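You operate a simulated robot arm through the tools that you are given. There is no shell and no other tool. Be economical: measure what you need, move in short steps, check, and stop when the job is done.

Carry out the task below with a simulated two-armed robot. There is one attempt and no reset: what you move stays moved.

JOB
On the packing table, fold the cloth in half and then in half again.

Only the result counts: the job must be done as asked and must still hold three seconds after the hand-in. Knocking over, shifting, dropping, spilling or breaking anything else fails it. Flat cloth is picked up by pressing the open fingertips on it (5 to 10 N) and closing them slowly along it; thin cloth reads only 2 to 8 mm in the jaws.

ROBOT AND FRAMES
Two 7-joint arms with two-finger grippers on one trunk, on a base that drives. Base frame: it is fixed to the floor where the robot stands at the start and does not move with it; the origin is under the middle of the robot, x ahead of it, y to its left, z up; the surface under the hand at the start is at about z = 840. Lengths are in mm, angles in rad, forces in N, time in s.
The left shoulder is at the start at [71, 175, 1101], the right one opposite. With the tool pointing down near the work surface each hand reaches from about 260 to 880 mm from the robot's upright axis, wherever it stands, measured 20 degrees to its own side. Places, roughly: packing table [600, -100, 800]. Payload 2.94 kg a hand.
The TCP of each hand is the grasp point between the finger pads, 30 mm short of the fingertips. In the tool frame z runs along the fingers and y along their closing line. The gripper opens to 138 mm. The gripper's body begins 109 mm behind the TCP.
Orientation is that of the tool frame in the base frame, as a unit quaternion [x, y, z, w]. With the fingers straight down and closing along the base's y, the tool's x points along the base's -x, its y along +y and its z along -z.

CONTROLS
- The arms move only by the tool jog_arm. It takes "left_series", "right_series" or both (then of equal length, played together; a hand with none holds still); each is a list of rows, each an object (a shift or turn left out is 0, a gripper value left out holds the last) with "delta_rot": the turn, a rotation vector about the base's x, y, z in degrees, a list of three; "dp": the shift along the base's x, y, z in mm, a list of three; "grip": the opening, from 0 (shut) to 1 (fully open). In form: [{"delta_rot": [ax, ay, az], "dp": [tx, ty, tz], "grip": grip}, ...]. A call has 1 to 20 rows; each row is the pose to reach, as a shift and turn from the pose commanded when the call began. A row lasts 0.2 s, in which the tool goes at most 50 mm and 0.15 rad; a call with a longer step from one row to the next is refused whole, and so is a gripper value outside its range. A pose out of reach is approached as far as the arm can. The call stops where the force on the tool passes 40 N (or 10 N more than at its start, if that is more) or the arm is blocked; 0.2 s more then pass. Each finger halts on what it meets, pressing with about 41 N; the grip force reading is that of the motor and also rises with nothing between the fingers. The clock runs only during rows and for 0.2 s after the last one: add rows that repeat a pose to give the fingers time. It gives the time, the measured TCP pose, the force on the tool (base axes), the opening and the grip force at its end, in the units of the frame above (readings bear some noise), with the torque about the TCP (base axes, N m) and any sound that the robot's microphone picked up, and new pictures: "views" is both (left out), scene, wrist or none (wrist: the cameras of the hands that moved).
- Cameras (640 x 400 px; columns grow to the right, rows downward): "scene" is now at [143.1, -26.7, 1551.7]; the picture's right is [-0.47, -0.88, 0.00], its down [-0.82, 0.44, -0.36] and it looks along [0.32, -0.17, -0.93] (base axes); focal length 247 px, centre (320, 200). "left" rides on the left gripper at [71, -19, -146] in its tool frame; the picture's right is [0.26, 0.97, 0.00], its down [-0.85, 0.23, -0.48] and it looks along [-0.46, 0.12, 0.88] (tool axes); focal length 280 px, centre (320, 200). "right" rides on the right gripper at [71, 19, -146] in its tool frame; the picture's right is [-0.26, 0.97, 0.00], its down [-0.85, -0.23, -0.48] and it looks along [-0.46, -0.12, 0.88] (tool axes); focal length 280 px, centre (320, 200). There is no depth. A picture from a camera that has moved, and an enlarged one, comes with that camera's place and axes in the base frame and with its lens.
- slide_trunk(by): slides the trunk up (or, below 0, down) by that many mm; the arms and the scene camera ride with it, the base frame stays. It gives what a move gives, with no picture.
- base_move(legs): drives the robot by 1 to 6 legs, each [ahead, turn to the left] in mm and rad, along the robot's own axes; the way and the turn of a leg run together, so that a leg with both is an arc; at most 1500 mm and 3.142 rad a leg. The arms and the cameras ride along, it lands a little off, and it stops where it bumps. It gives what a move gives, and a new picture of the scene camera.
- head_to(pan, tilt): turns the head with the scene camera to pan (to the left, within 2.094 rad either way) and tilt (down, from -0.506 to 1.204), counted from straight ahead of the robot. It gives what a move gives, and a new picture of the scene camera.
- inspect(camera, box): a new picture of the part [left, top, right, bottom] of that camera's present view, enlarged. It takes no simulated time.
- hand_in(): hands the job in; it is judged then, once.

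Work in short steps. Places have to be worked out from the pictures, the camera data and where the tool is seen: move nearer, look again, correct. Check each grasp and each placing, and mend what went wrong. You have 120 turns and 260 pictures in all, those below and enlarged ones among them. Open the grippers and draw the arms clear of the work before you hand the job in, unless the task says otherwise; then end with one line.

The tools are called as a command line: name --argument value ..., lists and objects as JSON in quotes. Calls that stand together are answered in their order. jog_arm: Moves the arms, as the interface text tells. Its arguments: {"type":"object","properties":{"left_series":{"type":"array","items":{"type":"object","properties":{"delta_rot":{"type":"array","items":{"type":"number"}},"dp":{"type":"array","items":{"type":"number"}},"grip":{"type":"number"}}}},"right_series":{"type":"array","items":{"type":"object","properties":{"delta_rot":{"type":"array","items":{"type":"number"}},"dp":{"type":"array","items":{"type":"number"}},"grip":{"type":"number"}}}},"views":{"type":"string","enum":["both","scene","wrist","none"]}},"required":[]} The other tools are called the same way: slide_trunk (by) slides the trunk up or down; base_move (legs) drives the base; head_to (pan, tilt) turns the head that bears the scene camera; inspect (camera, box) takes an enlarged picture of a part of a camera's view; hand_in () hands the job in.

At the start:

```text
clock: 0.0
left_position: [608.1, 44.6, 1055.7]
left_orientation: [0.0, 1.0, 0.0, 0.001]
left_ft_force: [0.8, -0.3, 0.2]
left_wrist_torque: [0.01, -0.01, 0.0]
left_grip_width: 137.7
left_grasp_force: 0.1
right_position: [417.4, -294.9, 1039.5]
right_orientation: [0.0, 1.0, 0.0, -0.001]
right_ft_force: [1.3, 0.2, 0.2]
right_wrist_torque: [-0.02, 0.04, 0.0]
right_grip_width: 138.1
right_grasp_force: 0.1
trunk travel left (down, up): [-275.0, 459.0]
robot x, y, heading: [-1.8, -1.0, -0.006]
head pan, tilt: [-0.485, 1.201]
```

scene: 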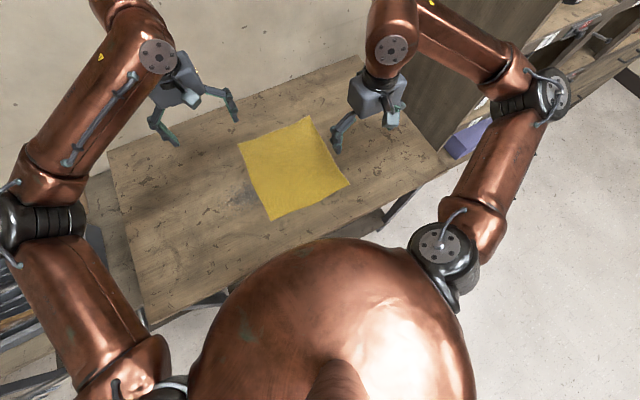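
right: 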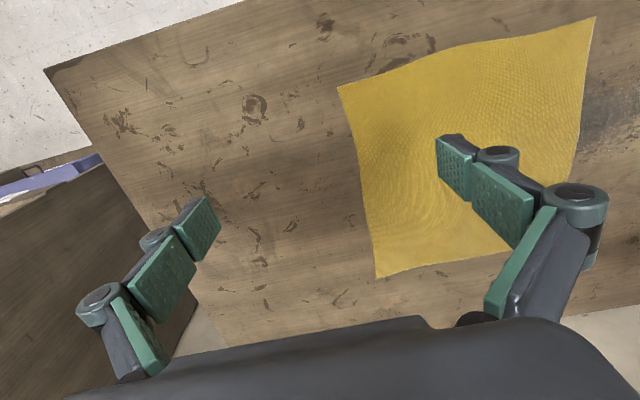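
left: 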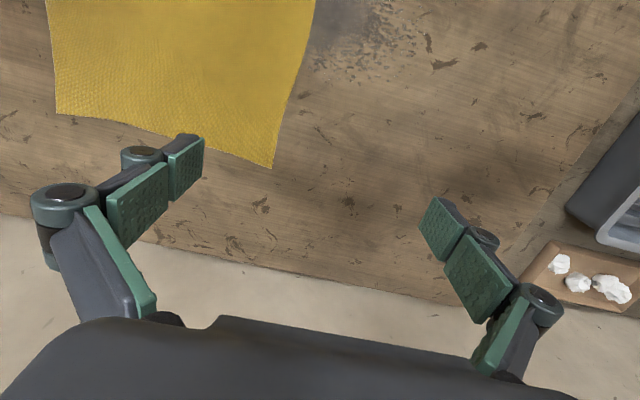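

The cloth looks roughly axis-aligned, x≈395–695 and y≈-270–0. I'll enlarge the picture to place the corners better.

inspect --camera "scene" --box '[210, 100, 370, 230]'

inspect --camera "right" --box '[320, 0, 640, 300]'

```text
3.08 times, centred on (290, 165) of scene
camera zoom: at [143.1, -26.7, 1551.7], right [-0.47, -0.88, 0.0], down [-0.82, 0.44, -0.36], along [0.32, -0.17, -0.93], focal length 761 px, centre (412, 308)
```

zoom: 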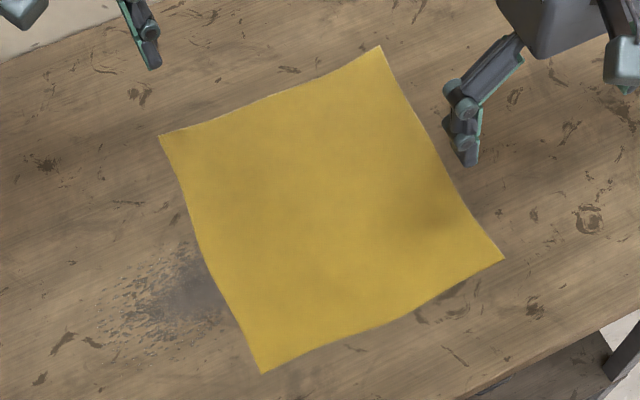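

```text
1.33 times, centred on (480, 150) of right
camera zoom: at [346.2, -274.3, 1183.2], right [0.26, 0.96, 0.0], down [0.85, -0.23, 0.47], along [0.46, -0.12, -0.88], focal length 374 px, centre (107, 267)
```

zoom: 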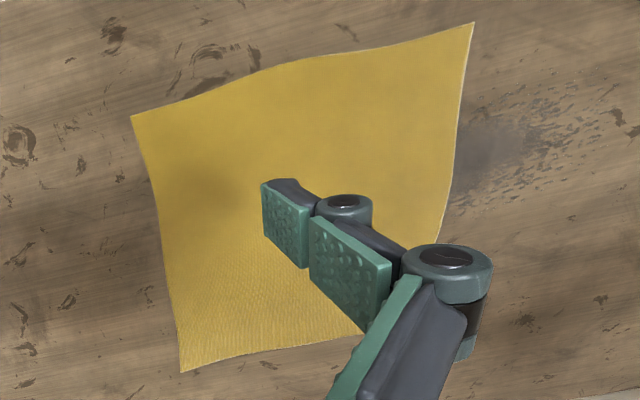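

The two cameras agree: near corners (390,-263) and (394,3), far corners (688,-272) and (698,-8), table at z≈840. I'll bring both hands above points just inside the near corners, with the fingers part closed.

jog_arm --left_series '[{"dp": [-34, -11, -22], "grip": 0.7}, {"dp": [-68, -22, -44], "grip": 0.5}, {"dp": [-102, -33, -66], "grip": 0.3}, {"dp": [-136, -44, -88], "grip": 0.22}, {"dp": [-170, -55, -112], "grip": 0.22}, {"dp": [-201, -66, -136], "grip": 0.22}, {"dp": [-201, -66, -136], "grip": 0.22}, {"dp": [-201, -66, -136], "grip": 0.22}]' --right_series '[{"dp": [-3, 10, -20], "grip": 0.7}, {"dp": [-6, 20, -40], "grip": 0.5}, {"dp": [-9, 30, -60], "grip": 0.3}, {"dp": [-11, 40, -80], "grip": 0.22}, {"dp": [-13, 50, -100], "grip": 0.22}, {"dp": [-14, 57, -120], "grip": 0.22}, {"dp": [-14, 57, -120], "grip": 0.22}, {"dp": [-14, 57, -120], "grip": 0.22}]'

```text
clock: 1.8
left_position: [407.2, -23.6, 920.4]
left_orientation: [-0.001, 1.0, -0.001, 0.0]
left_ft_force: [-0.5, -0.5, -0.2]
left_wrist_torque: [0.0, -0.02, -0.01]
left_grip_width: 30.3
left_grasp_force: 0.1
right_position: [403.7, -235.6, 919.4]
right_orientation: [0.0, 1.0, 0.0, -0.001]
right_ft_force: [0.2, 0.0, 0.0]
right_wrist_torque: [0.02, 0.02, 0.0]
right_grip_width: 30.1
right_grasp_force: 0.0
trunk travel left (down, up): [-275.0, 459.0]
robot x, y, heading: [-2.9, 0.4, -0.004]
head pan, tilt: [-0.485, 1.201]
camera scene: at [143.1, -26.9, 1551.7], right [-0.47, -0.88, 0.0], down [-0.82, 0.44, -0.36], along [0.32, -0.17, -0.93], focal length 247 px, centre (320, 200)
camera right: at [332.3, -216.9, 1063.5], right [0.26, 0.96, 0.0], down [0.85, -0.23, 0.47], along [0.46, -0.12, -0.88], focal length 280 px, centre (320, 200)
camera left: at [335.9, -44.2, 1066.9], right [-0.26, 0.96, 0.0], down [0.85, 0.23, 0.48], along [0.46, 0.13, -0.88], focal length 280 px, centre (320, 200)
```

scene: 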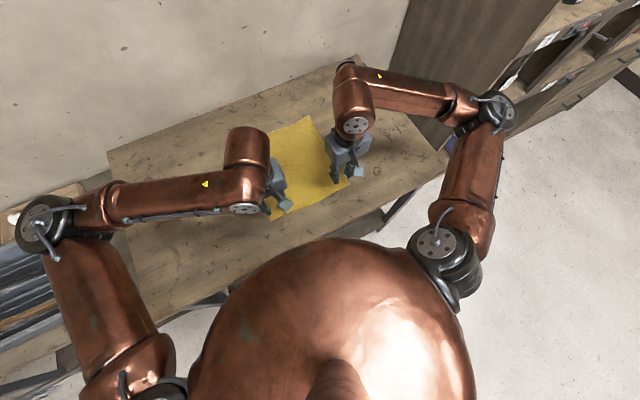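
right: 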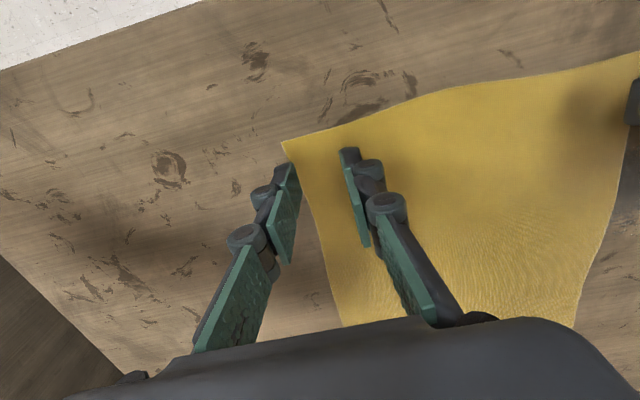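
left: 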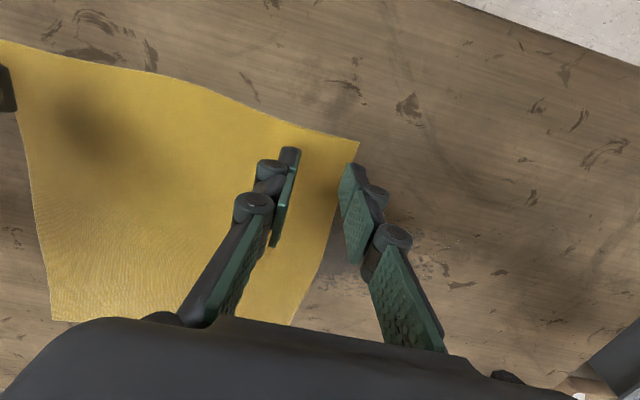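

Corner estimates from the wrist cameras: (389,-262) and (393,6). Both fingers of each hand sit over cloth there, so I'll descend to just above contact.

jog_arm --left_series '[{"dp": [0, 0, -25]}, {"dp": [0, 0, -44]}, {"dp": [0, 0, -47]}, {"dp": [0, 0, -49]}]' --right_series '[{"dp": [1, 2, -25]}, {"dp": [1, 2, -43]}, {"dp": [1, 2, -46]}, {"dp": [1, 2, -48]}]' --views "none"

```text
clock: 2.8
left_position: [408.3, -22.4, 871.3]
left_orientation: [-0.001, 1.0, 0.0, 0.0]
left_ft_force: [0.1, 0.7, 3.7]
left_wrist_torque: [0.01, 0.02, 0.0]
left_grip_width: 30.2
left_grasp_force: 0.1
right_position: [404.7, -234.0, 872.0]
right_orientation: [-0.001, 1.0, 0.0, 0.0]
right_ft_force: [-0.4, -1.3, 3.9]
right_wrist_torque: [-0.12, 0.03, -0.01]
right_grip_width: 30.2
right_grasp_force: 0.0
trunk travel left (down, up): [-275.0, 459.0]
robot x, y, heading: [-2.3, -3.5, 0.001]
head pan, tilt: [-0.485, 1.201]
```

Contact has begun at about 4 N on both hands. I'll press a little further and close slowly.

jog_arm --left_series '[{"dp": [0, 0, -1.5]}, {"dp": [0, 0, -1.5], "grip": 0.2}, {"dp": [0, 0, -1.5], "grip": 0.18}, {"dp": [0, 0, -1.5], "grip": 0.16}, {"dp": [0, 0, -1.5], "grip": 0.14}]' --right_series '[{"dp": [0, 0, -1.5]}, {"dp": [0, 0, -1.5], "grip": 0.2}, {"dp": [0, 0, -1.5], "grip": 0.18}, {"dp": [0, 0, -1.5], "grip": 0.16}, {"dp": [0, 0, -1.5], "grip": 0.14}]' --views "wrist"

```text
clock: 4.0
left_position: [407.1, -21.9, 871.0]
left_orientation: [-0.001, 1.0, -0.001, 0.002]
left_ft_force: [1.9, -2.7, 24.2]
left_wrist_torque: [0.0, 0.0, 0.01]
left_grip_width: 19.4
left_grasp_force: 0.2
right_position: [404.1, -233.7, 869.8]
right_orientation: [0.0, 1.0, -0.001, 0.002]
right_ft_force: [0.7, 1.9, 19.8]
right_wrist_torque: [0.02, 0.03, 0.0]
right_grip_width: 18.4
right_grasp_force: 0.1
trunk travel left (down, up): [-275.0, 459.0]
robot x, y, heading: [2.5, 1.3, -0.0]
head pan, tilt: [-0.485, 1.201]
camera right: at [331.2, -214.3, 1014.3], right [0.26, 0.96, 0.0], down [0.85, -0.23, 0.48], along [0.46, -0.12, -0.88], focal length 280 px, centre (320, 200)
camera left: at [335.2, -42.6, 1016.6], right [-0.26, 0.96, 0.0], down [0.85, 0.23, 0.48], along [0.46, 0.12, -0.88], focal length 280 px, centre (320, 200)
```

right: 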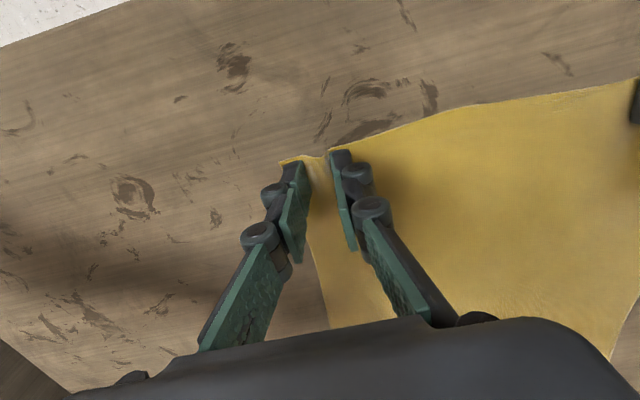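
left: 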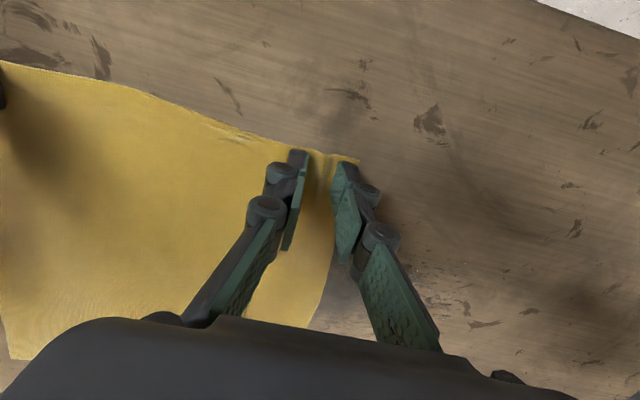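

A pleat is forming, but the force has risen to 20–24 N. I'll ease up about 1 mm and keep closing slowly.

jog_arm --left_series '[{"dp": [0, 0, 1.1]}, {"dp": [0, 0, 1.1], "grip": 0.12}, {"dp": [0, 0, 1.1], "grip": 0.1}, {"dp": [0, 0, 1.1], "grip": 0.08}, {"dp": [0, 0, 1.2], "grip": 0.06}, {"dp": [0, 0, 1.3], "grip": 0.04}, {"dp": [0, 0, 1.3], "grip": 0.02}, {"dp": [0, 0, 1.3], "grip": 0.0}, {"dp": [0, 0, 1.3], "grip": 0.0}]' --right_series '[{"dp": [0, 0, 0.8]}, {"dp": [0, 0, 0.8], "grip": 0.12}, {"dp": [0, 0, 0.8], "grip": 0.1}, {"dp": [0, 0, 0.8], "grip": 0.08}, {"dp": [0, 0, 0.9], "grip": 0.06}, {"dp": [0, 0, 1.0], "grip": 0.04}, {"dp": [0, 0, 1.0], "grip": 0.02}, {"dp": [0, 0, 1.0], "grip": 0.0}, {"dp": [0, 0, 1.0], "grip": 0.0}]' --views "wrist"

```text
clock: 6.0
left_position: [407.4, -22.8, 869.2]
left_orientation: [0.0, 1.0, 0.0, 0.0]
left_ft_force: [0.1, -5.7, 1.2]
left_wrist_torque: [-0.17, 0.0, 0.03]
left_grip_width: 1.6
left_grasp_force: 31.6
right_position: [404.7, -233.2, 871.0]
right_orientation: [0.0, 1.0, 0.0, -0.001]
right_ft_force: [1.3, 5.1, 3.2]
right_wrist_torque: [0.15, 0.0, 0.01]
right_grip_width: 2.9
right_grasp_force: 35.7
trunk travel left (down, up): [-275.0, 459.0]
robot x, y, heading: [-0.6, -0.2, -0.002]
head pan, tilt: [-0.485, 1.201]
camera right: at [333.1, -214.6, 1014.9], right [0.26, 0.96, 0.0], down [0.85, -0.23, 0.48], along [0.46, -0.12, -0.88], focal length 280 px, centre (320, 200)
camera left: at [336.7, -42.8, 1017.0], right [-0.26, 0.96, 0.0], down [0.85, 0.23, 0.48], along [0.46, 0.12, -0.88], focal length 280 px, centre (320, 200)
```

right: 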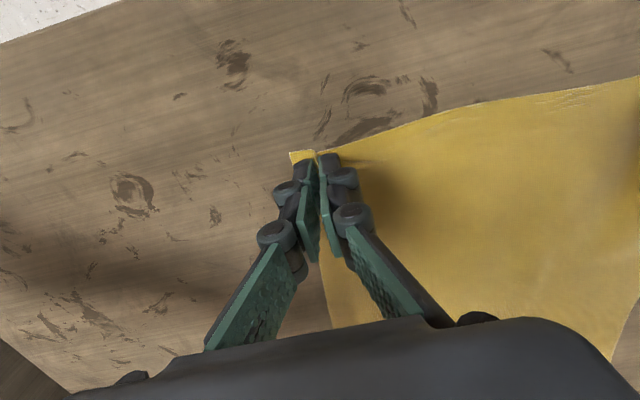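
left: 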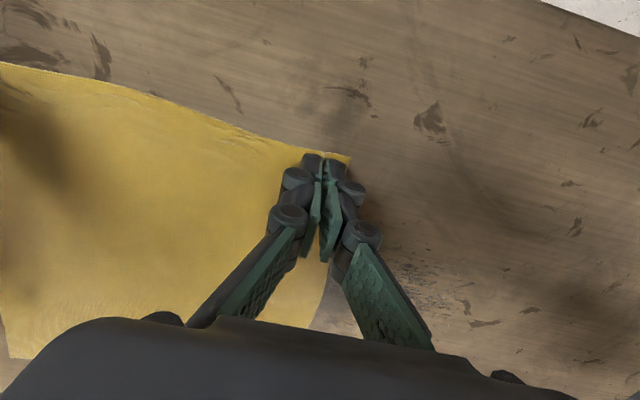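

The readings are 1.6 and 2.9 mm, with tension between the hands. I'll lift slightly, easing the tension, and check the grasps.

jog_arm --left_series '[{"dp": [0, -2, 10], "grip": 0}, {"dp": [5, -4, 25], "grip": 0}, {"dp": [10, -4, 45], "grip": 0}, {"dp": [10, -4, 45], "grip": 0}]' --right_series '[{"dp": [0, 2, 10], "grip": 0}, {"dp": [5, 4, 25], "grip": 0}, {"dp": [10, 4, 45], "grip": 0}, {"dp": [10, 4, 45], "grip": 0}]'

```text
clock: 7.0
left_position: [416.9, -27.2, 915.2]
left_orientation: [-0.001, 1.0, 0.0, 0.001]
left_ft_force: [0.2, -0.2, -1.3]
left_wrist_torque: [0.0, 0.04, -0.01]
left_grip_width: 6.1
left_grasp_force: 34.0
right_position: [415.0, -230.5, 915.4]
right_orientation: [0.0, 1.0, 0.0, -0.001]
right_ft_force: [-1.2, -0.1, -2.7]
right_wrist_torque: [0.04, -0.01, -0.01]
right_grip_width: 5.8
right_grasp_force: 38.6
trunk travel left (down, up): [-275.0, 459.0]
robot x, y, heading: [-1.3, 2.5, -0.001]
head pan, tilt: [-0.485, 1.201]
camera scene: at [143.3, -26.7, 1551.6], right [-0.47, -0.88, 0.0], down [-0.82, 0.44, -0.36], along [0.32, -0.17, -0.93], focal length 247 px, centre (320, 200)
camera right: at [343.4, -211.0, 1059.6], right [0.26, 0.96, 0.0], down [0.85, -0.23, 0.47], along [0.46, -0.12, -0.88], focal length 280 px, centre (320, 200)
camera left: at [347.2, -47.8, 1062.0], right [-0.26, 0.96, 0.0], down [0.85, 0.23, 0.48], along [0.46, 0.13, -0.88], focal length 280 px, centre (320, 200)
```

scene: 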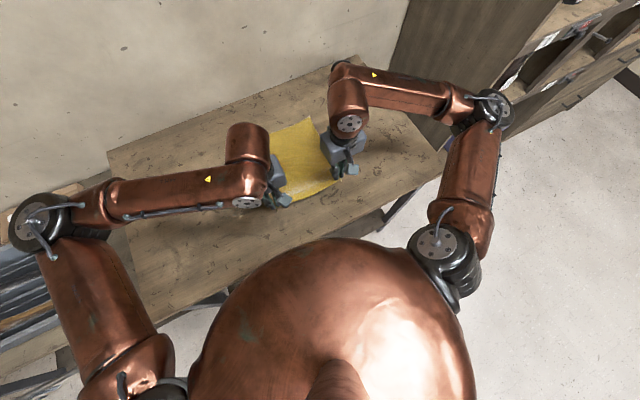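
right: 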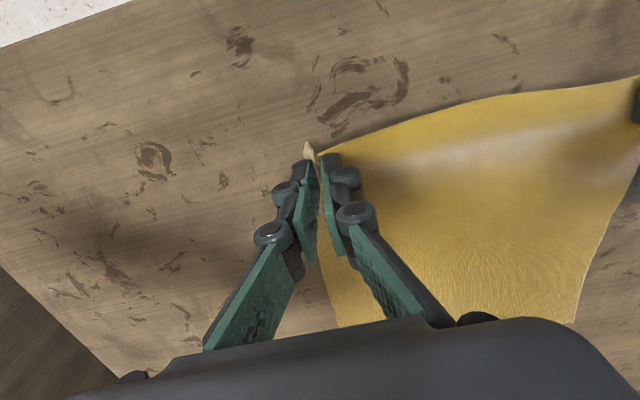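
left: 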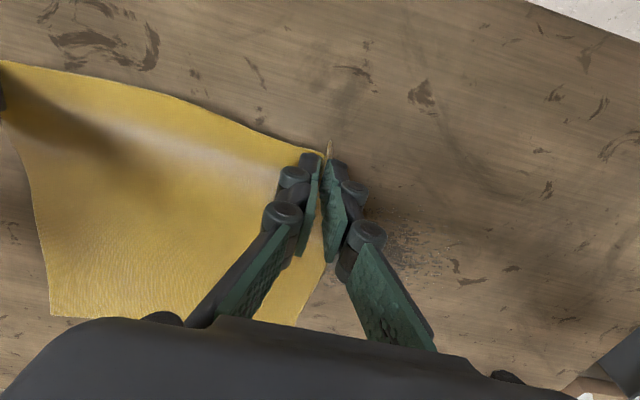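

Both grasps hold the edge (about 6 mm each). I'll swing the near edge up and forward along an arc about the crease at x≈542, tilting the hands so the edge turns over with it.

jog_arm --left_series '[{"dp": [14, 0, 15], "delta_rot": [0, 3, 0]}, {"dp": [28, 0, 29], "delta_rot": [0, 6, 0]}, {"dp": [42, 0, 42], "delta_rot": [0, 9, 0]}, {"dp": [56, 0, 53], "delta_rot": [0, 12, 0]}, {"dp": [76, 0, 62], "delta_rot": [0, 16, 0]}, {"dp": [97, 0, 69], "delta_rot": [0, 19, 0]}, {"dp": [118, 0, 73], "delta_rot": [0, 22, 0]}, {"dp": [139, 0, 75], "delta_rot": [0, 25, 0]}]' --right_series '[{"dp": [13, 0, 15], "delta_rot": [0, 3, 0]}, {"dp": [26, 0, 29], "delta_rot": [0, 6, 0]}, {"dp": [39, 0, 41], "delta_rot": [0, 9, 0]}, {"dp": [52, 0, 51], "delta_rot": [0, 12, 0]}, {"dp": [72, 0, 60], "delta_rot": [0, 16, 0]}, {"dp": [93, 0, 66], "delta_rot": [0, 19, 0]}, {"dp": [114, 0, 70], "delta_rot": [0, 22, 0]}, {"dp": [134, 0, 72], "delta_rot": [0, 25, 0]}]'

```text
clock: 8.8
left_position: [556.3, -26.6, 990.3]
left_orientation: [0.0, 0.976, 0.001, -0.218]
left_ft_force: [0.7, 0.5, 0.2]
left_wrist_torque: [0.06, 0.11, -0.03]
left_grip_width: 2.8
left_grasp_force: 36.4
right_position: [549.3, -231.2, 987.0]
right_orientation: [-0.001, 0.976, 0.0, -0.217]
right_ft_force: [0.1, 0.2, 0.3]
right_wrist_torque: [0.02, 0.07, 0.0]
right_grip_width: 3.6
right_grasp_force: 29.6
trunk travel left (down, up): [-275.0, 459.0]
robot x, y, heading: [-1.2, -4.2, 0.001]
head pan, tilt: [-0.485, 1.201]
camera scene: at [145.0, -26.9, 1551.5], right [-0.47, -0.88, 0.0], down [-0.82, 0.44, -0.36], along [0.32, -0.17, -0.93], focal length 247 px, centre (320, 200)
camera right: at [547.0, -212.1, 1147.1], right [0.24, 0.96, -0.11], down [0.97, -0.23, 0.07], along [0.04, -0.12, -0.99], focal length 280 px, centre (320, 200)
camera left: at [554.3, -47.3, 1152.4], right [-0.24, 0.96, 0.11], down [0.97, 0.23, 0.07], along [0.04, 0.13, -0.99], focal length 280 px, centre (320, 200)
```

scene: 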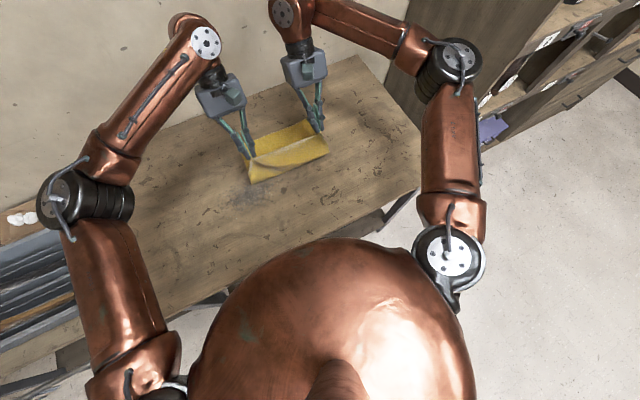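
right: 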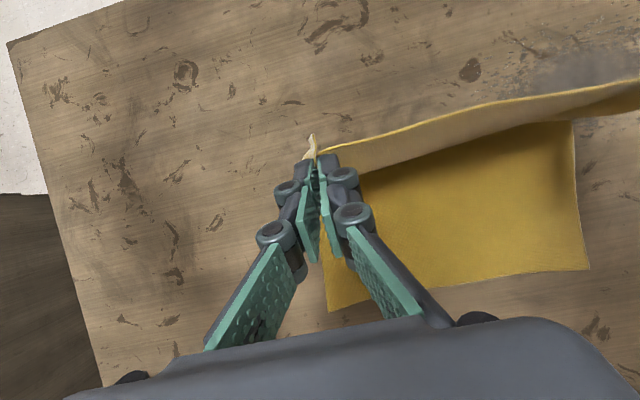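
left: 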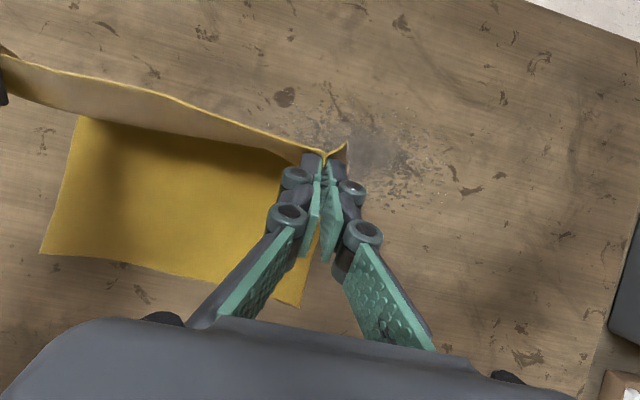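

The fold is going cleanly and the far corners haven't moved: (692,0) and (687,-271). I'll continue the arc down towards the far edge.

jog_arm --left_series '[{"dp": [26, 0, -7], "delta_rot": [0, 4, 0]}, {"dp": [52, 0, -17], "delta_rot": [0, 8, 0]}, {"dp": [77, 0, -30], "delta_rot": [0, 12, 0]}, {"dp": [99, 0, -44], "delta_rot": [0, 15, 0]}, {"dp": [115, 0, -63], "delta_rot": [0, 19, 0]}, {"dp": [127, 0, -82], "delta_rot": [0, 22, 0]}, {"dp": [137, 0, -100], "delta_rot": [0, 25, 0]}]' --right_series '[{"dp": [26, 0, -7], "delta_rot": [0, 4, 0]}, {"dp": [52, 0, -17], "delta_rot": [0, 8, 0]}, {"dp": [77, 0, -30], "delta_rot": [0, 12, 0]}, {"dp": [100, 0, -43], "delta_rot": [0, 15, 0]}, {"dp": [115, 0, -62], "delta_rot": [0, 19, 0]}, {"dp": [127, 0, -80], "delta_rot": [0, 22, 0]}, {"dp": [137, 0, -97], "delta_rot": [0, 25, 0]}]'

```text
clock: 10.4
left_position: [590.6, -4.1, 927.3]
left_orientation: [-0.007, 0.933, 0.009, -0.36]
left_ft_force: [0.3, -1.1, 1.3]
left_wrist_torque: [-0.06, -0.05, 0.13]
left_grip_width: 2.0
left_grasp_force: 28.7
left hand out of reach, approached as far as the arm can: row 3, 4, 5, 6, 7
right_position: [598.9, -209.4, 890.1]
right_orientation: [0.0, 0.911, 0.0, -0.412]
right_ft_force: [-1.1, 2.3, -1.0]
right_wrist_torque: [-0.01, 0.01, 0.02]
right_grip_width: 3.0
right_grasp_force: 31.6
right hand out of reach, approached as far as the arm can: row 4, 5, 6, 7
trunk travel left (down, up): [-275.0, 459.0]
robot x, y, heading: [2.9, 0.4, 0.006]
head pan, tilt: [-0.485, 1.201]
camera scene: at [170.6, -23.5, 1551.9], right [-0.47, -0.88, 0.01], down [-0.83, 0.43, -0.35], along [0.3, -0.17, -0.94], focal length 247 px, centre (320, 200)
camera right: at [661.3, -190.7, 1038.2], right [0.17, 0.96, -0.2], down [0.92, -0.23, -0.32], along [-0.36, -0.12, -0.93], focal length 280 px, centre (320, 200)
camera left: at [635.8, -27.9, 1083.2], right [-0.2, 0.96, 0.2], down [0.95, 0.24, -0.21], along [-0.25, 0.14, -0.96], focal length 280 px, centre (320, 200)
```

scene: 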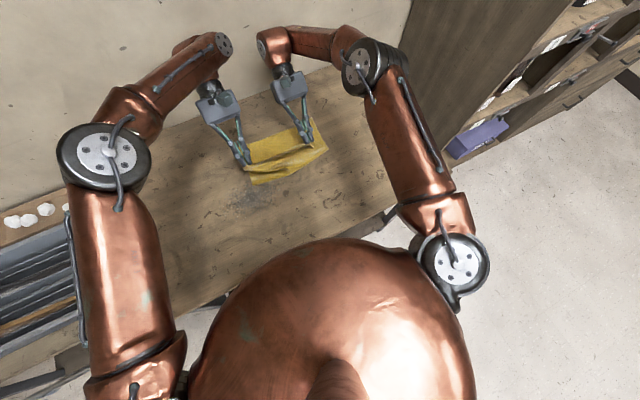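
right: 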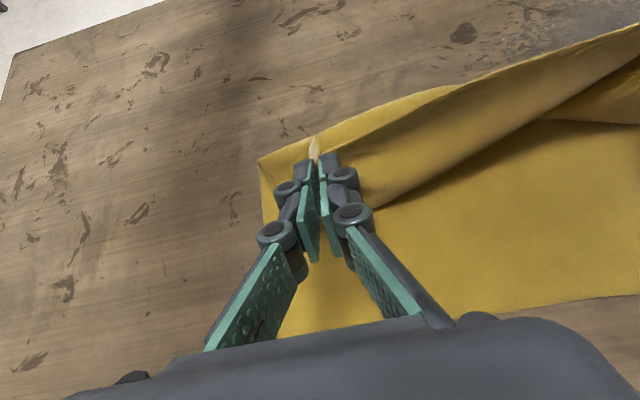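
left: 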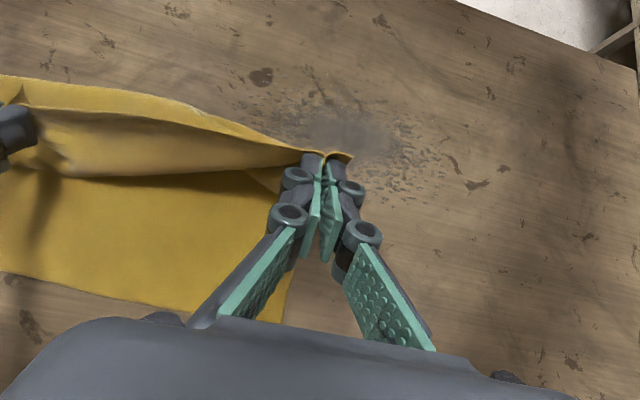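

The steep tilt is out of reach. I'll raise the hands slightly and take some tilt back to see where the commanded pose stands.

jog_arm --left_series '[{"dp": [0, 0, 10], "delta_rot": [0, -7, 0]}, {"dp": [0, 0, 20], "delta_rot": [0, -14, 0]}, {"dp": [0, 0, 30], "delta_rot": [0, -21, 0]}]' --right_series '[{"dp": [0, 0, 10], "delta_rot": [0, -7, 0]}, {"dp": [0, 0, 20], "delta_rot": [0, -14, 0]}, {"dp": [0, 0, 30], "delta_rot": [0, -21, 0]}]' --views "scene"

```text
clock: 10.8
left_position: [573.6, -6.0, 942.4]
left_orientation: [-0.008, 0.948, 0.008, -0.319]
left_ft_force: [0.6, -1.2, 0.8]
left_wrist_torque: [-0.01, -0.05, 0.04]
left_grip_width: 0.0
left_grasp_force: 27.9
right_position: [586.9, -211.5, 905.6]
right_orientation: [-0.001, 0.925, 0.003, -0.379]
right_ft_force: [1.2, 0.8, 2.1]
right_wrist_torque: [-0.07, 0.11, 0.12]
right_grip_width: 0.6
right_grasp_force: 32.6
trunk travel left (down, up): [-275.0, 459.0]
robot x, y, heading: [0.8, 4.5, -0.006]
head pan, tilt: [-0.485, 1.201]
stopped in row 1 (right hand): the arm was blocked; the commanded pose is now the measured one
camera scene: at [182.9, -25.8, 1552.2], right [-0.47, -0.88, 0.01], down [-0.83, 0.43, -0.34], along [0.3, -0.17, -0.94], focal length 247 px, centre (320, 200)
```

scene: 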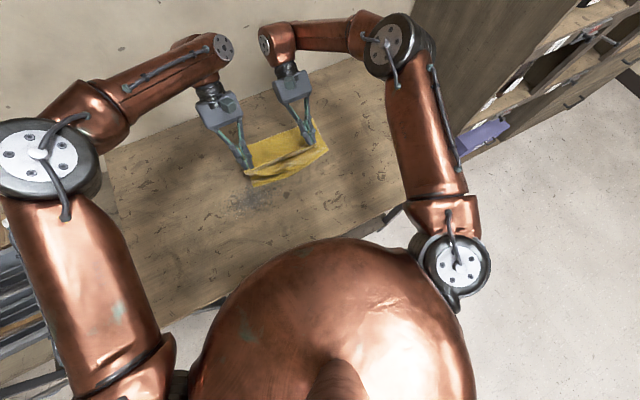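

The commanded pose is now the measured one. I'll take the tilt off gradually while keeping the fingertips about where they are, then look.

jog_arm --left_series '[{"dp": [0, -3, 4], "delta_rot": [0, -5, 0]}, {"dp": [0, -6, 8], "delta_rot": [0, -10, 0]}, {"dp": [0, -9, 10], "delta_rot": [0, -15, 0]}, {"dp": [0, -12, 10], "delta_rot": [0, -20, 0]}]' --right_series '[{"dp": [0, -3, 8], "delta_rot": [0, -5, 0]}, {"dp": [0, -6, 16], "delta_rot": [0, -10, 0]}, {"dp": [0, -9, 24], "delta_rot": [0, -15, 0]}, {"dp": [0, -12, 32], "delta_rot": [0, -20, 0]}]'

```text
clock: 11.1
left_position: [547.4, -7.3, 956.5]
left_orientation: [-0.009, 0.957, 0.009, -0.289]
left_ft_force: [-0.5, -0.4, 0.5]
left_wrist_torque: [0.04, -0.03, 0.02]
left_grip_width: 0.8
left_grasp_force: 33.1
right_position: [563.7, -213.3, 922.7]
right_orientation: [-0.002, 0.939, 0.005, -0.345]
right_ft_force: [0.0, 0.2, 0.8]
right_wrist_torque: [-0.01, 0.0, -0.06]
right_grip_width: 2.6
right_grasp_force: 29.1
trunk travel left (down, up): [-275.0, 459.0]
robot x, y, heading: [-0.2, -3.6, 0.0]
head pan, tilt: [-0.485, 1.201]
stopped in row 1 (left hand): the arm was blocked; the commanded pose is now the measured one
camera scene: at [182.3, -27.3, 1552.2], right [-0.47, -0.88, 0.01], down [-0.83, 0.44, -0.34], along [0.3, -0.17, -0.94], focal length 247 px, centre (320, 200)
camera right: at [604.6, -195.2, 1079.3], right [0.2, 0.97, -0.16], down [0.95, -0.23, -0.19], along [-0.22, -0.11, -0.97], focal length 280 px, centre (320, 200)
camera left: at [568.1, -31.4, 1117.7], right [-0.23, 0.96, 0.17], down [0.97, 0.24, -0.07], along [-0.1, 0.14, -0.98], focal length 280 px, centre (320, 200)
```

scene: 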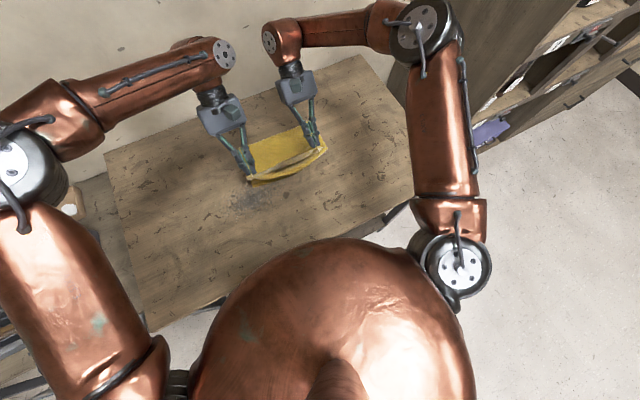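
right: 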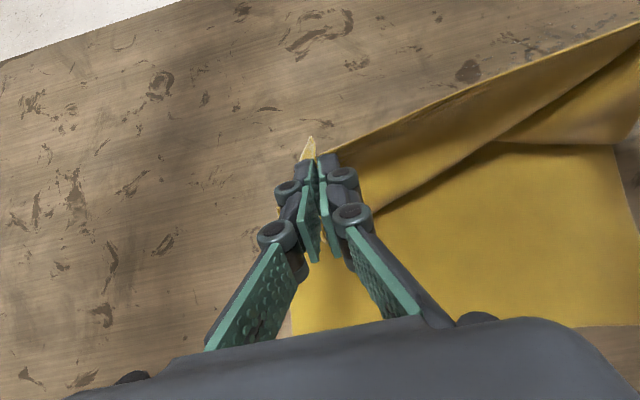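
left: 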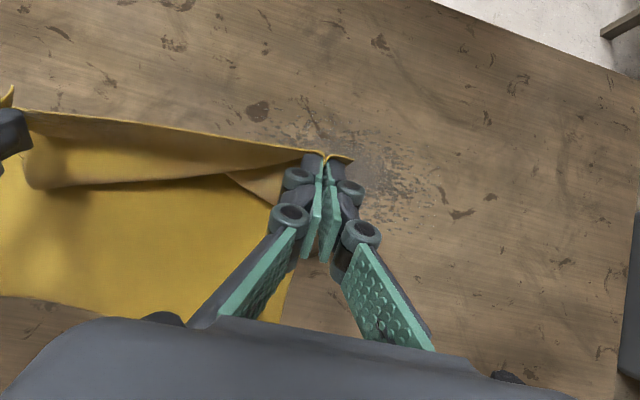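

Both corners are still held, but the arms keep drifting after each stop. I'll hold for a moment so they settle.

jog_arm --left_series '[{"dp": [0, 0, 0]}, {"dp": [0, 0, 0]}, {"dp": [0, 0, 0]}]' --right_series '[{"dp": [0, 0, 0]}, {"dp": [0, 0, 0]}, {"dp": [0, 0, 0]}]' --views "none"

```text
clock: 11.4
left_position: [515.2, -7.1, 970.8]
left_orientation: [-0.009, 0.962, 0.009, -0.273]
left_ft_force: [2.6, 0.6, 2.2]
left_wrist_torque: [-0.19, 0.07, 0.18]
left_grip_width: 2.0
left_grasp_force: 36.3
right_position: [533.4, -212.1, 938.6]
right_orientation: [-0.002, 0.944, 0.007, -0.33]
right_ft_force: [1.3, 0.2, 0.3]
right_wrist_torque: [0.19, 0.1, -0.19]
right_grip_width: 0.0
right_grasp_force: 26.9
trunk travel left (down, up): [-275.0, 459.0]
robot x, y, heading: [-2.9, 2.7, 0.001]
head pan, tilt: [-0.485, 1.201]
stopped in row 1 (left hand): the arm was blocked; the commanded pose is now the measured one
```

Still drifting back toward the robot, though the direction is harmless for the cloth. I'll hold once more to see if it settles.

jog_arm --left_series '[{"dp": [0, 0, 0]}, {"dp": [0, 0, 0]}, {"dp": [0, 0, 0]}]' --right_series '[{"dp": [0, 0, 0]}, {"dp": [0, 0, 0]}, {"dp": [0, 0, 0]}]' --views "scene"

```text
clock: 12.2
left_position: [529.6, -6.1, 962.9]
left_orientation: [-0.009, 0.96, 0.007, -0.281]
left_ft_force: [-1.6, -1.3, -2.2]
left_wrist_torque: [-0.06, 0.01, 0.02]
left_grip_width: 4.0
left_grasp_force: 35.1
right_position: [547.9, -211.2, 930.2]
right_orientation: [-0.004, 0.941, 0.005, -0.338]
right_ft_force: [-0.1, 2.6, 1.7]
right_wrist_torque: [-0.01, -0.14, -0.01]
right_grip_width: 0.0
right_grasp_force: 25.7
trunk travel left (down, up): [-275.0, 459.0]
robot x, y, heading: [1.2, 3.0, -0.002]
head pan, tilt: [-0.485, 1.201]
camera scene: at [173.2, -26.5, 1551.8], right [-0.47, -0.88, 0.01], down [-0.83, 0.43, -0.35], along [0.3, -0.17, -0.94], focal length 247 px, centre (320, 200)
```

scene: 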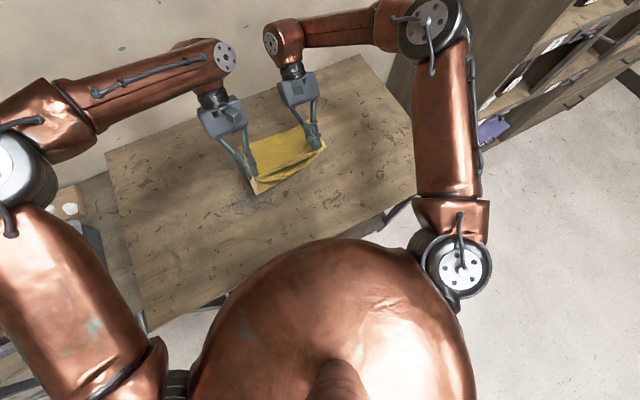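

Settled now. I'll take the tilt back to about 12° with the pinched corners kept in place, and bring y back into line.

jog_arm --left_series '[{"dp": [-2, -4, 5], "delta_rot": [0, -4, 0]}, {"dp": [-4, -8, 8], "delta_rot": [0, -8, 0]}, {"dp": [-6, -12, 10], "delta_rot": [0, -12, 0]}, {"dp": [-7, -16, 12], "delta_rot": [0, -16, 0]}, {"dp": [-8, -19, 12], "delta_rot": [0, -20, 0]}, {"dp": [-8, -19, 12], "delta_rot": [0, -20, 0]}, {"dp": [-8, -19, 12], "delta_rot": [0, -20, 0]}]' --right_series '[{"dp": [-2, -4, 10], "delta_rot": [0, -5, 0]}, {"dp": [-4, -8, 18], "delta_rot": [0, -10, 0]}, {"dp": [-6, -12, 25], "delta_rot": [0, -15, 0]}, {"dp": [-8, -16, 30], "delta_rot": [0, -20, 0]}, {"dp": [-10, -20, 33], "delta_rot": [0, -25, 0]}, {"dp": [-10, -20, 33], "delta_rot": [0, -27, 0]}, {"dp": [-10, -20, 33], "delta_rot": [0, -27, 0]}]'

```text
clock: 13.8
left_position: [518.6, -26.4, 976.3]
left_orientation: [-0.009, 0.994, 0.007, -0.108]
left_ft_force: [-0.3, -0.2, -0.1]
left_wrist_torque: [-0.16, 0.01, 0.04]
left_grip_width: 0.4
left_grasp_force: 26.5
right_position: [534.1, -231.4, 963.7]
right_orientation: [-0.003, 0.994, 0.004, -0.107]
right_ft_force: [-0.9, 0.3, 0.4]
right_wrist_torque: [0.02, -0.03, -0.02]
right_grip_width: 1.7
right_grasp_force: 28.9
trunk travel left (down, up): [-275.0, 459.0]
robot x, y, heading: [2.0, 1.8, -0.002]
head pan, tilt: [-0.485, 1.201]
camera scene: at [145.6, -27.2, 1551.4], right [-0.47, -0.88, 0.0], down [-0.83, 0.43, -0.36], along [0.32, -0.17, -0.93], focal length 247 px, centre (320, 200)
camera right: at [495.0, -214.7, 1119.6], right [0.25, 0.97, -0.05], down [0.93, -0.23, 0.28], along [0.26, -0.11, -0.96], focal length 280 px, centre (320, 200)
camera left: at [480.3, -50.1, 1133.4], right [-0.27, 0.96, 0.07], down [0.93, 0.24, 0.29], along [0.26, 0.14, -0.96], focal length 280 px, centre (320, 200)
```

scene: 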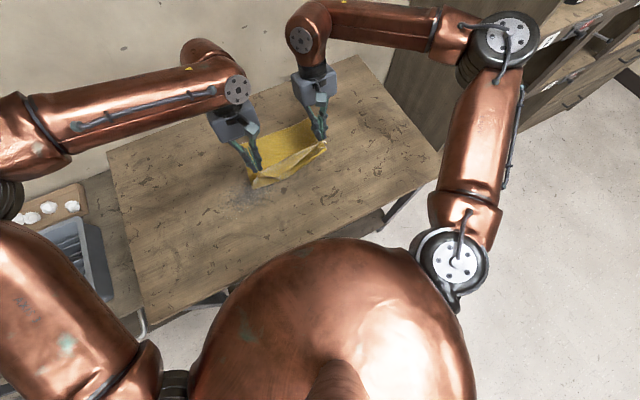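
right: 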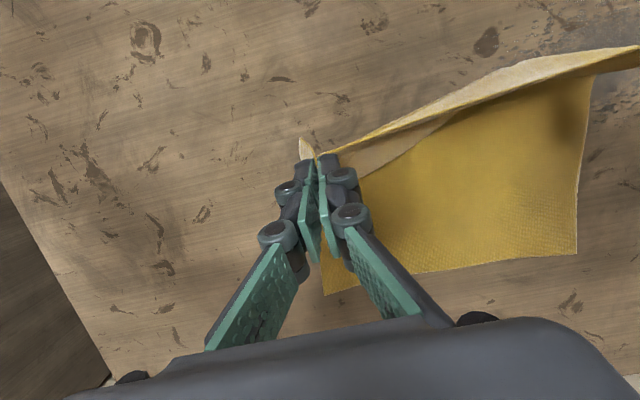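
left: 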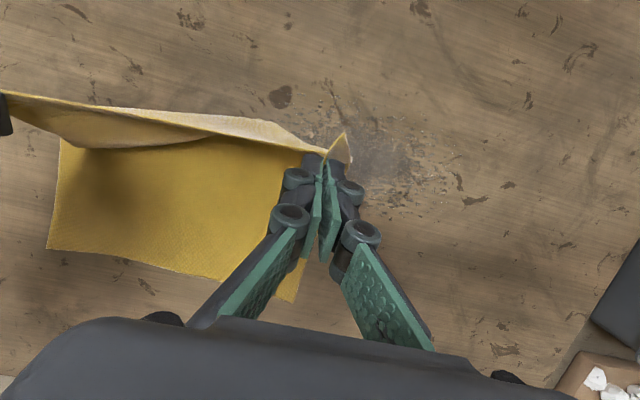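

Stable again and the far edge is unmoved. I'll run the rest of the arc forward and down with only this small tilt.

jog_arm --left_series '[{"dp": [25, 0, 2]}, {"dp": [50, 0, 3]}, {"dp": [75, 0, 1]}, {"dp": [97, 0, -3]}, {"dp": [115, 0, -16]}, {"dp": [131, 0, -32]}, {"dp": [145, 0, -49]}, {"dp": [153, 0, -70]}, {"dp": [158, 0, -88]}]' --right_series '[{"dp": [20, 0, 3]}, {"dp": [40, 0, 5]}, {"dp": [60, 0, 7]}, {"dp": [76, 0, 7]}, {"dp": [94, 0, -6]}, {"dp": [110, 0, -21]}, {"dp": [123, 0, -38]}, {"dp": [131, 0, -58]}, {"dp": [135, 0, -76]}]'

```text
clock: 15.8
left_position: [675.4, -25.4, 887.5]
left_orientation: [-0.009, 0.994, 0.007, -0.107]
left_ft_force: [-1.2, 0.4, -1.7]
left_wrist_torque: [-0.01, -0.01, -0.02]
left_grip_width: 4.2
left_grasp_force: 36.7
right_position: [667.6, -231.1, 886.9]
right_orientation: [-0.004, 0.994, 0.005, -0.107]
right_ft_force: [0.5, 0.2, -1.6]
right_wrist_torque: [0.02, -0.02, 0.03]
right_grip_width: 3.5
right_grasp_force: 32.9
trunk travel left (down, up): [-275.0, 459.0]
robot x, y, heading: [-1.9, 1.7, 0.001]
head pan, tilt: [-0.485, 1.201]
camera scene: at [144.6, -27.0, 1551.6], right [-0.47, -0.88, 0.0], down [-0.82, 0.43, -0.36], along [0.32, -0.17, -0.93], focal length 247 px, centre (320, 200)
camera right: at [629.0, -214.5, 1043.3], right [0.25, 0.97, -0.05], down [0.93, -0.23, 0.28], along [0.26, -0.11, -0.96], focal length 280 px, centre (320, 200)
camera left: at [638.1, -49.8, 1045.6], right [-0.27, 0.96, 0.07], down [0.93, 0.24, 0.29], along [0.26, 0.14, -0.96], focal length 280 px, centre (320, 200)
```

scene: 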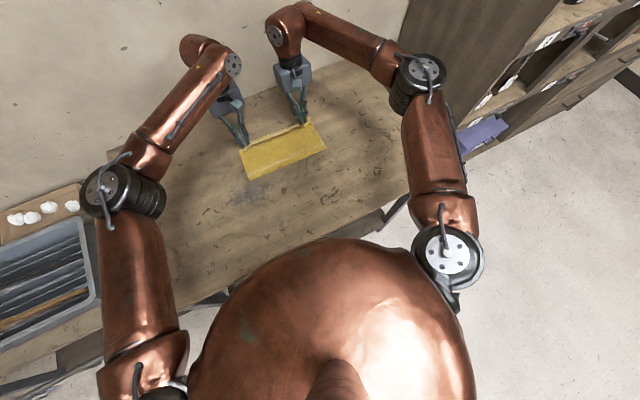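
right: 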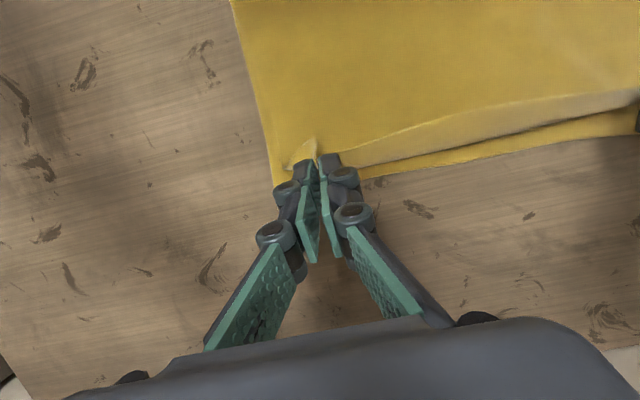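
left: 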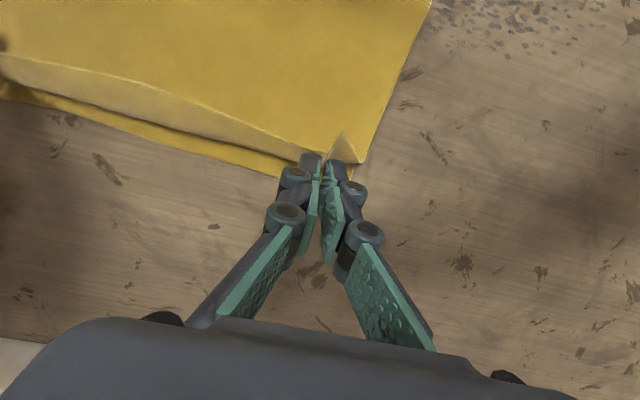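

The top layer lies almost on the far edge, with its hem standing upright between the fingers. I'll lower, ease forward a little, then open slowly.

jog_arm --left_series '[{"dp": [4, 0, -6]}, {"dp": [7, 0, -11]}, {"dp": [7, 0, -11], "grip": 0.04}, {"dp": [7, 0, -11], "grip": 0.1}, {"dp": [7, 0, -11], "grip": 0.18}, {"dp": [7, 0, -11], "grip": 0.25}, {"dp": [7, 0, -11], "grip": 0.25}]' --right_series '[{"dp": [4, 0, -6]}, {"dp": [7, 0, -11]}, {"dp": [7, 0, -11], "grip": 0.04}, {"dp": [7, 0, -11], "grip": 0.1}, {"dp": [7, 0, -11], "grip": 0.18}, {"dp": [7, 0, -11], "grip": 0.25}, {"dp": [7, 0, -11], "grip": 0.25}]' --views "wrist"

```text
clock: 17.4
left_position: [682.7, -25.4, 877.0]
left_orientation: [-0.009, 0.994, 0.007, -0.107]
left_ft_force: [0.9, -0.3, 0.0]
left_wrist_torque: [0.0, -0.02, -0.01]
left_grip_width: 34.3
left_grasp_force: 0.1
right_position: [674.1, -231.7, 877.0]
right_orientation: [-0.004, 0.994, 0.005, -0.107]
right_ft_force: [-0.3, -0.9, 0.9]
right_wrist_torque: [0.01, -0.03, 0.04]
right_grip_width: 34.5
right_grasp_force: 0.1
trunk travel left (down, up): [-275.0, 459.0]
robot x, y, heading: [1.5, -0.2, 0.001]
head pan, tilt: [-0.485, 1.201]
camera right: at [635.2, -214.5, 1033.1], right [0.25, 0.97, -0.05], down [0.93, -0.23, 0.28], along [0.26, -0.11, -0.96], focal length 280 px, centre (320, 200)
camera left: at [644.4, -49.4, 1034.9], right [-0.27, 0.96, 0.07], down [0.93, 0.24, 0.29], along [0.26, 0.14, -0.95], focal length 280 px, centre (320, 200)
```

right: 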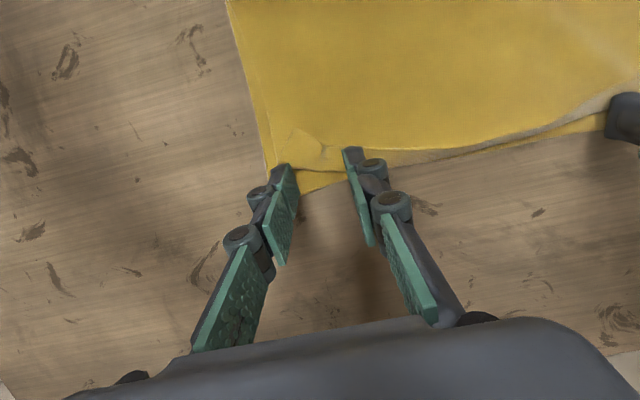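
left: 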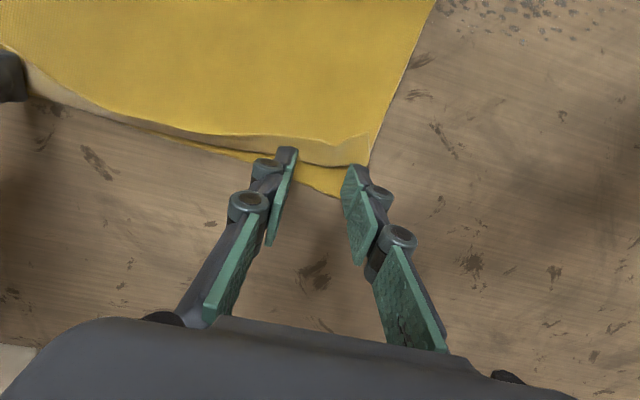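

Released; the corners have relaxed. I'll lift the hands straight up and draw them apart for a clear look.

jog_arm --left_series '[{"dp": [0, 0, 25], "grip": 0.3}, {"dp": [0, 0, 60]}, {"dp": [-20, 35, 85]}, {"dp": [-45, 70, 105]}, {"dp": [-75, 105, 120]}, {"dp": [-100, 145, 125]}]' --right_series '[{"dp": [0, 0, 25], "grip": 0.3}, {"dp": [0, 0, 60]}, {"dp": [-20, -35, 85]}, {"dp": [-45, -70, 105]}, {"dp": [-75, -105, 120]}, {"dp": [-100, -145, 125]}]'

inspect --camera "scene" --box '[220, 100, 350, 200]'

```text
clock: 18.8
left_position: [581.8, 120.0, 1002.3]
left_orientation: [-0.009, 0.994, 0.006, -0.105]
left_ft_force: [-0.7, 0.1, 0.5]
left_wrist_torque: [-0.01, -0.07, -0.01]
left_grip_width: 41.5
left_grasp_force: 0.0
right_position: [572.8, -375.1, 1003.6]
right_orientation: [-0.005, 0.994, 0.005, -0.105]
right_ft_force: [0.1, 0.1, 0.1]
right_wrist_torque: [-0.01, -0.05, 0.03]
right_grip_width: 41.8
right_grasp_force: 0.0
trunk travel left (down, up): [-275.0, 459.0]
robot x, y, heading: [0.4, -0.3, 0.001]
head pan, tilt: [-0.485, 1.201]
camera scene: at [141.2, -26.1, 1552.0], right [-0.47, -0.88, 0.0], down [-0.82, 0.43, -0.36], along [0.32, -0.17, -0.93], focal length 247 px, centre (320, 200)
camera right: at [534.2, -357.4, 1160.8], right [0.25, 0.97, -0.05], down [0.93, -0.23, 0.28], along [0.27, -0.11, -0.96], focal length 280 px, centre (320, 200)
camera left: at [543.9, 95.2, 1160.0], right [-0.27, 0.96, 0.07], down [0.93, 0.24, 0.29], along [0.26, 0.14, -0.95], focal length 280 px, centre (320, 200)
```

scene: 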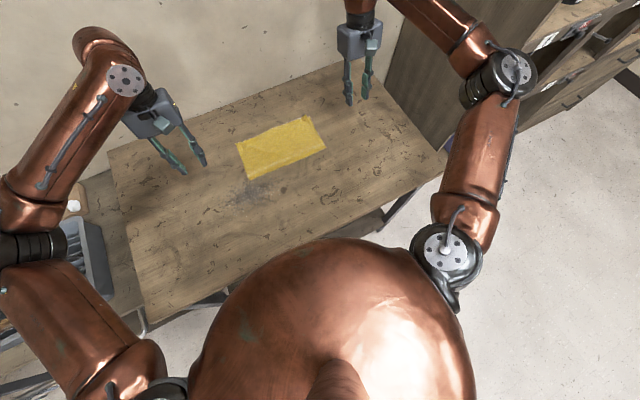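
right: 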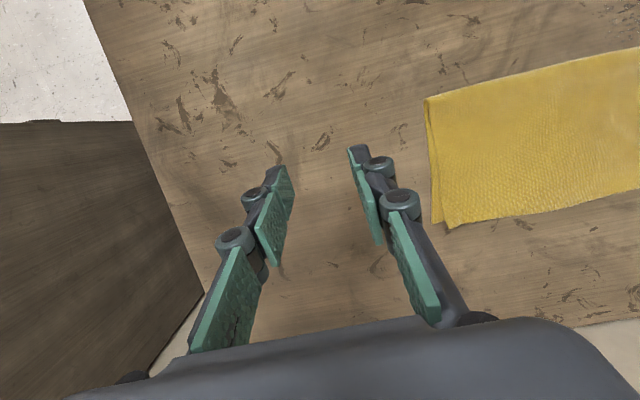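
left: 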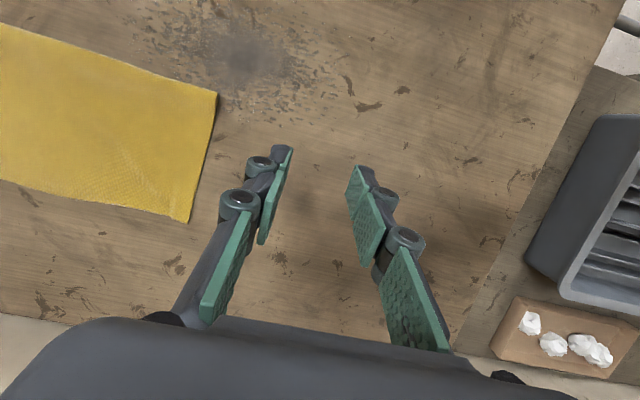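

```text
4.00 times, centred on (285, 150) of scene
camera zoom: at [141.2, -26.1, 1552.0], right [-0.47, -0.88, 0.0], down [-0.82, 0.43, -0.36], along [0.32, -0.17, -0.93], focal length 989 px, centre (460, 400)
```

zoom: 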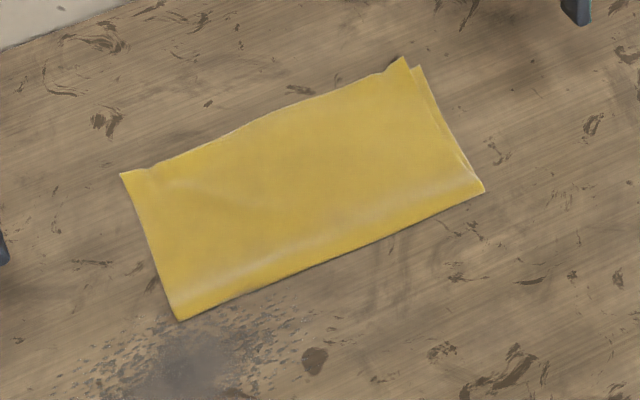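

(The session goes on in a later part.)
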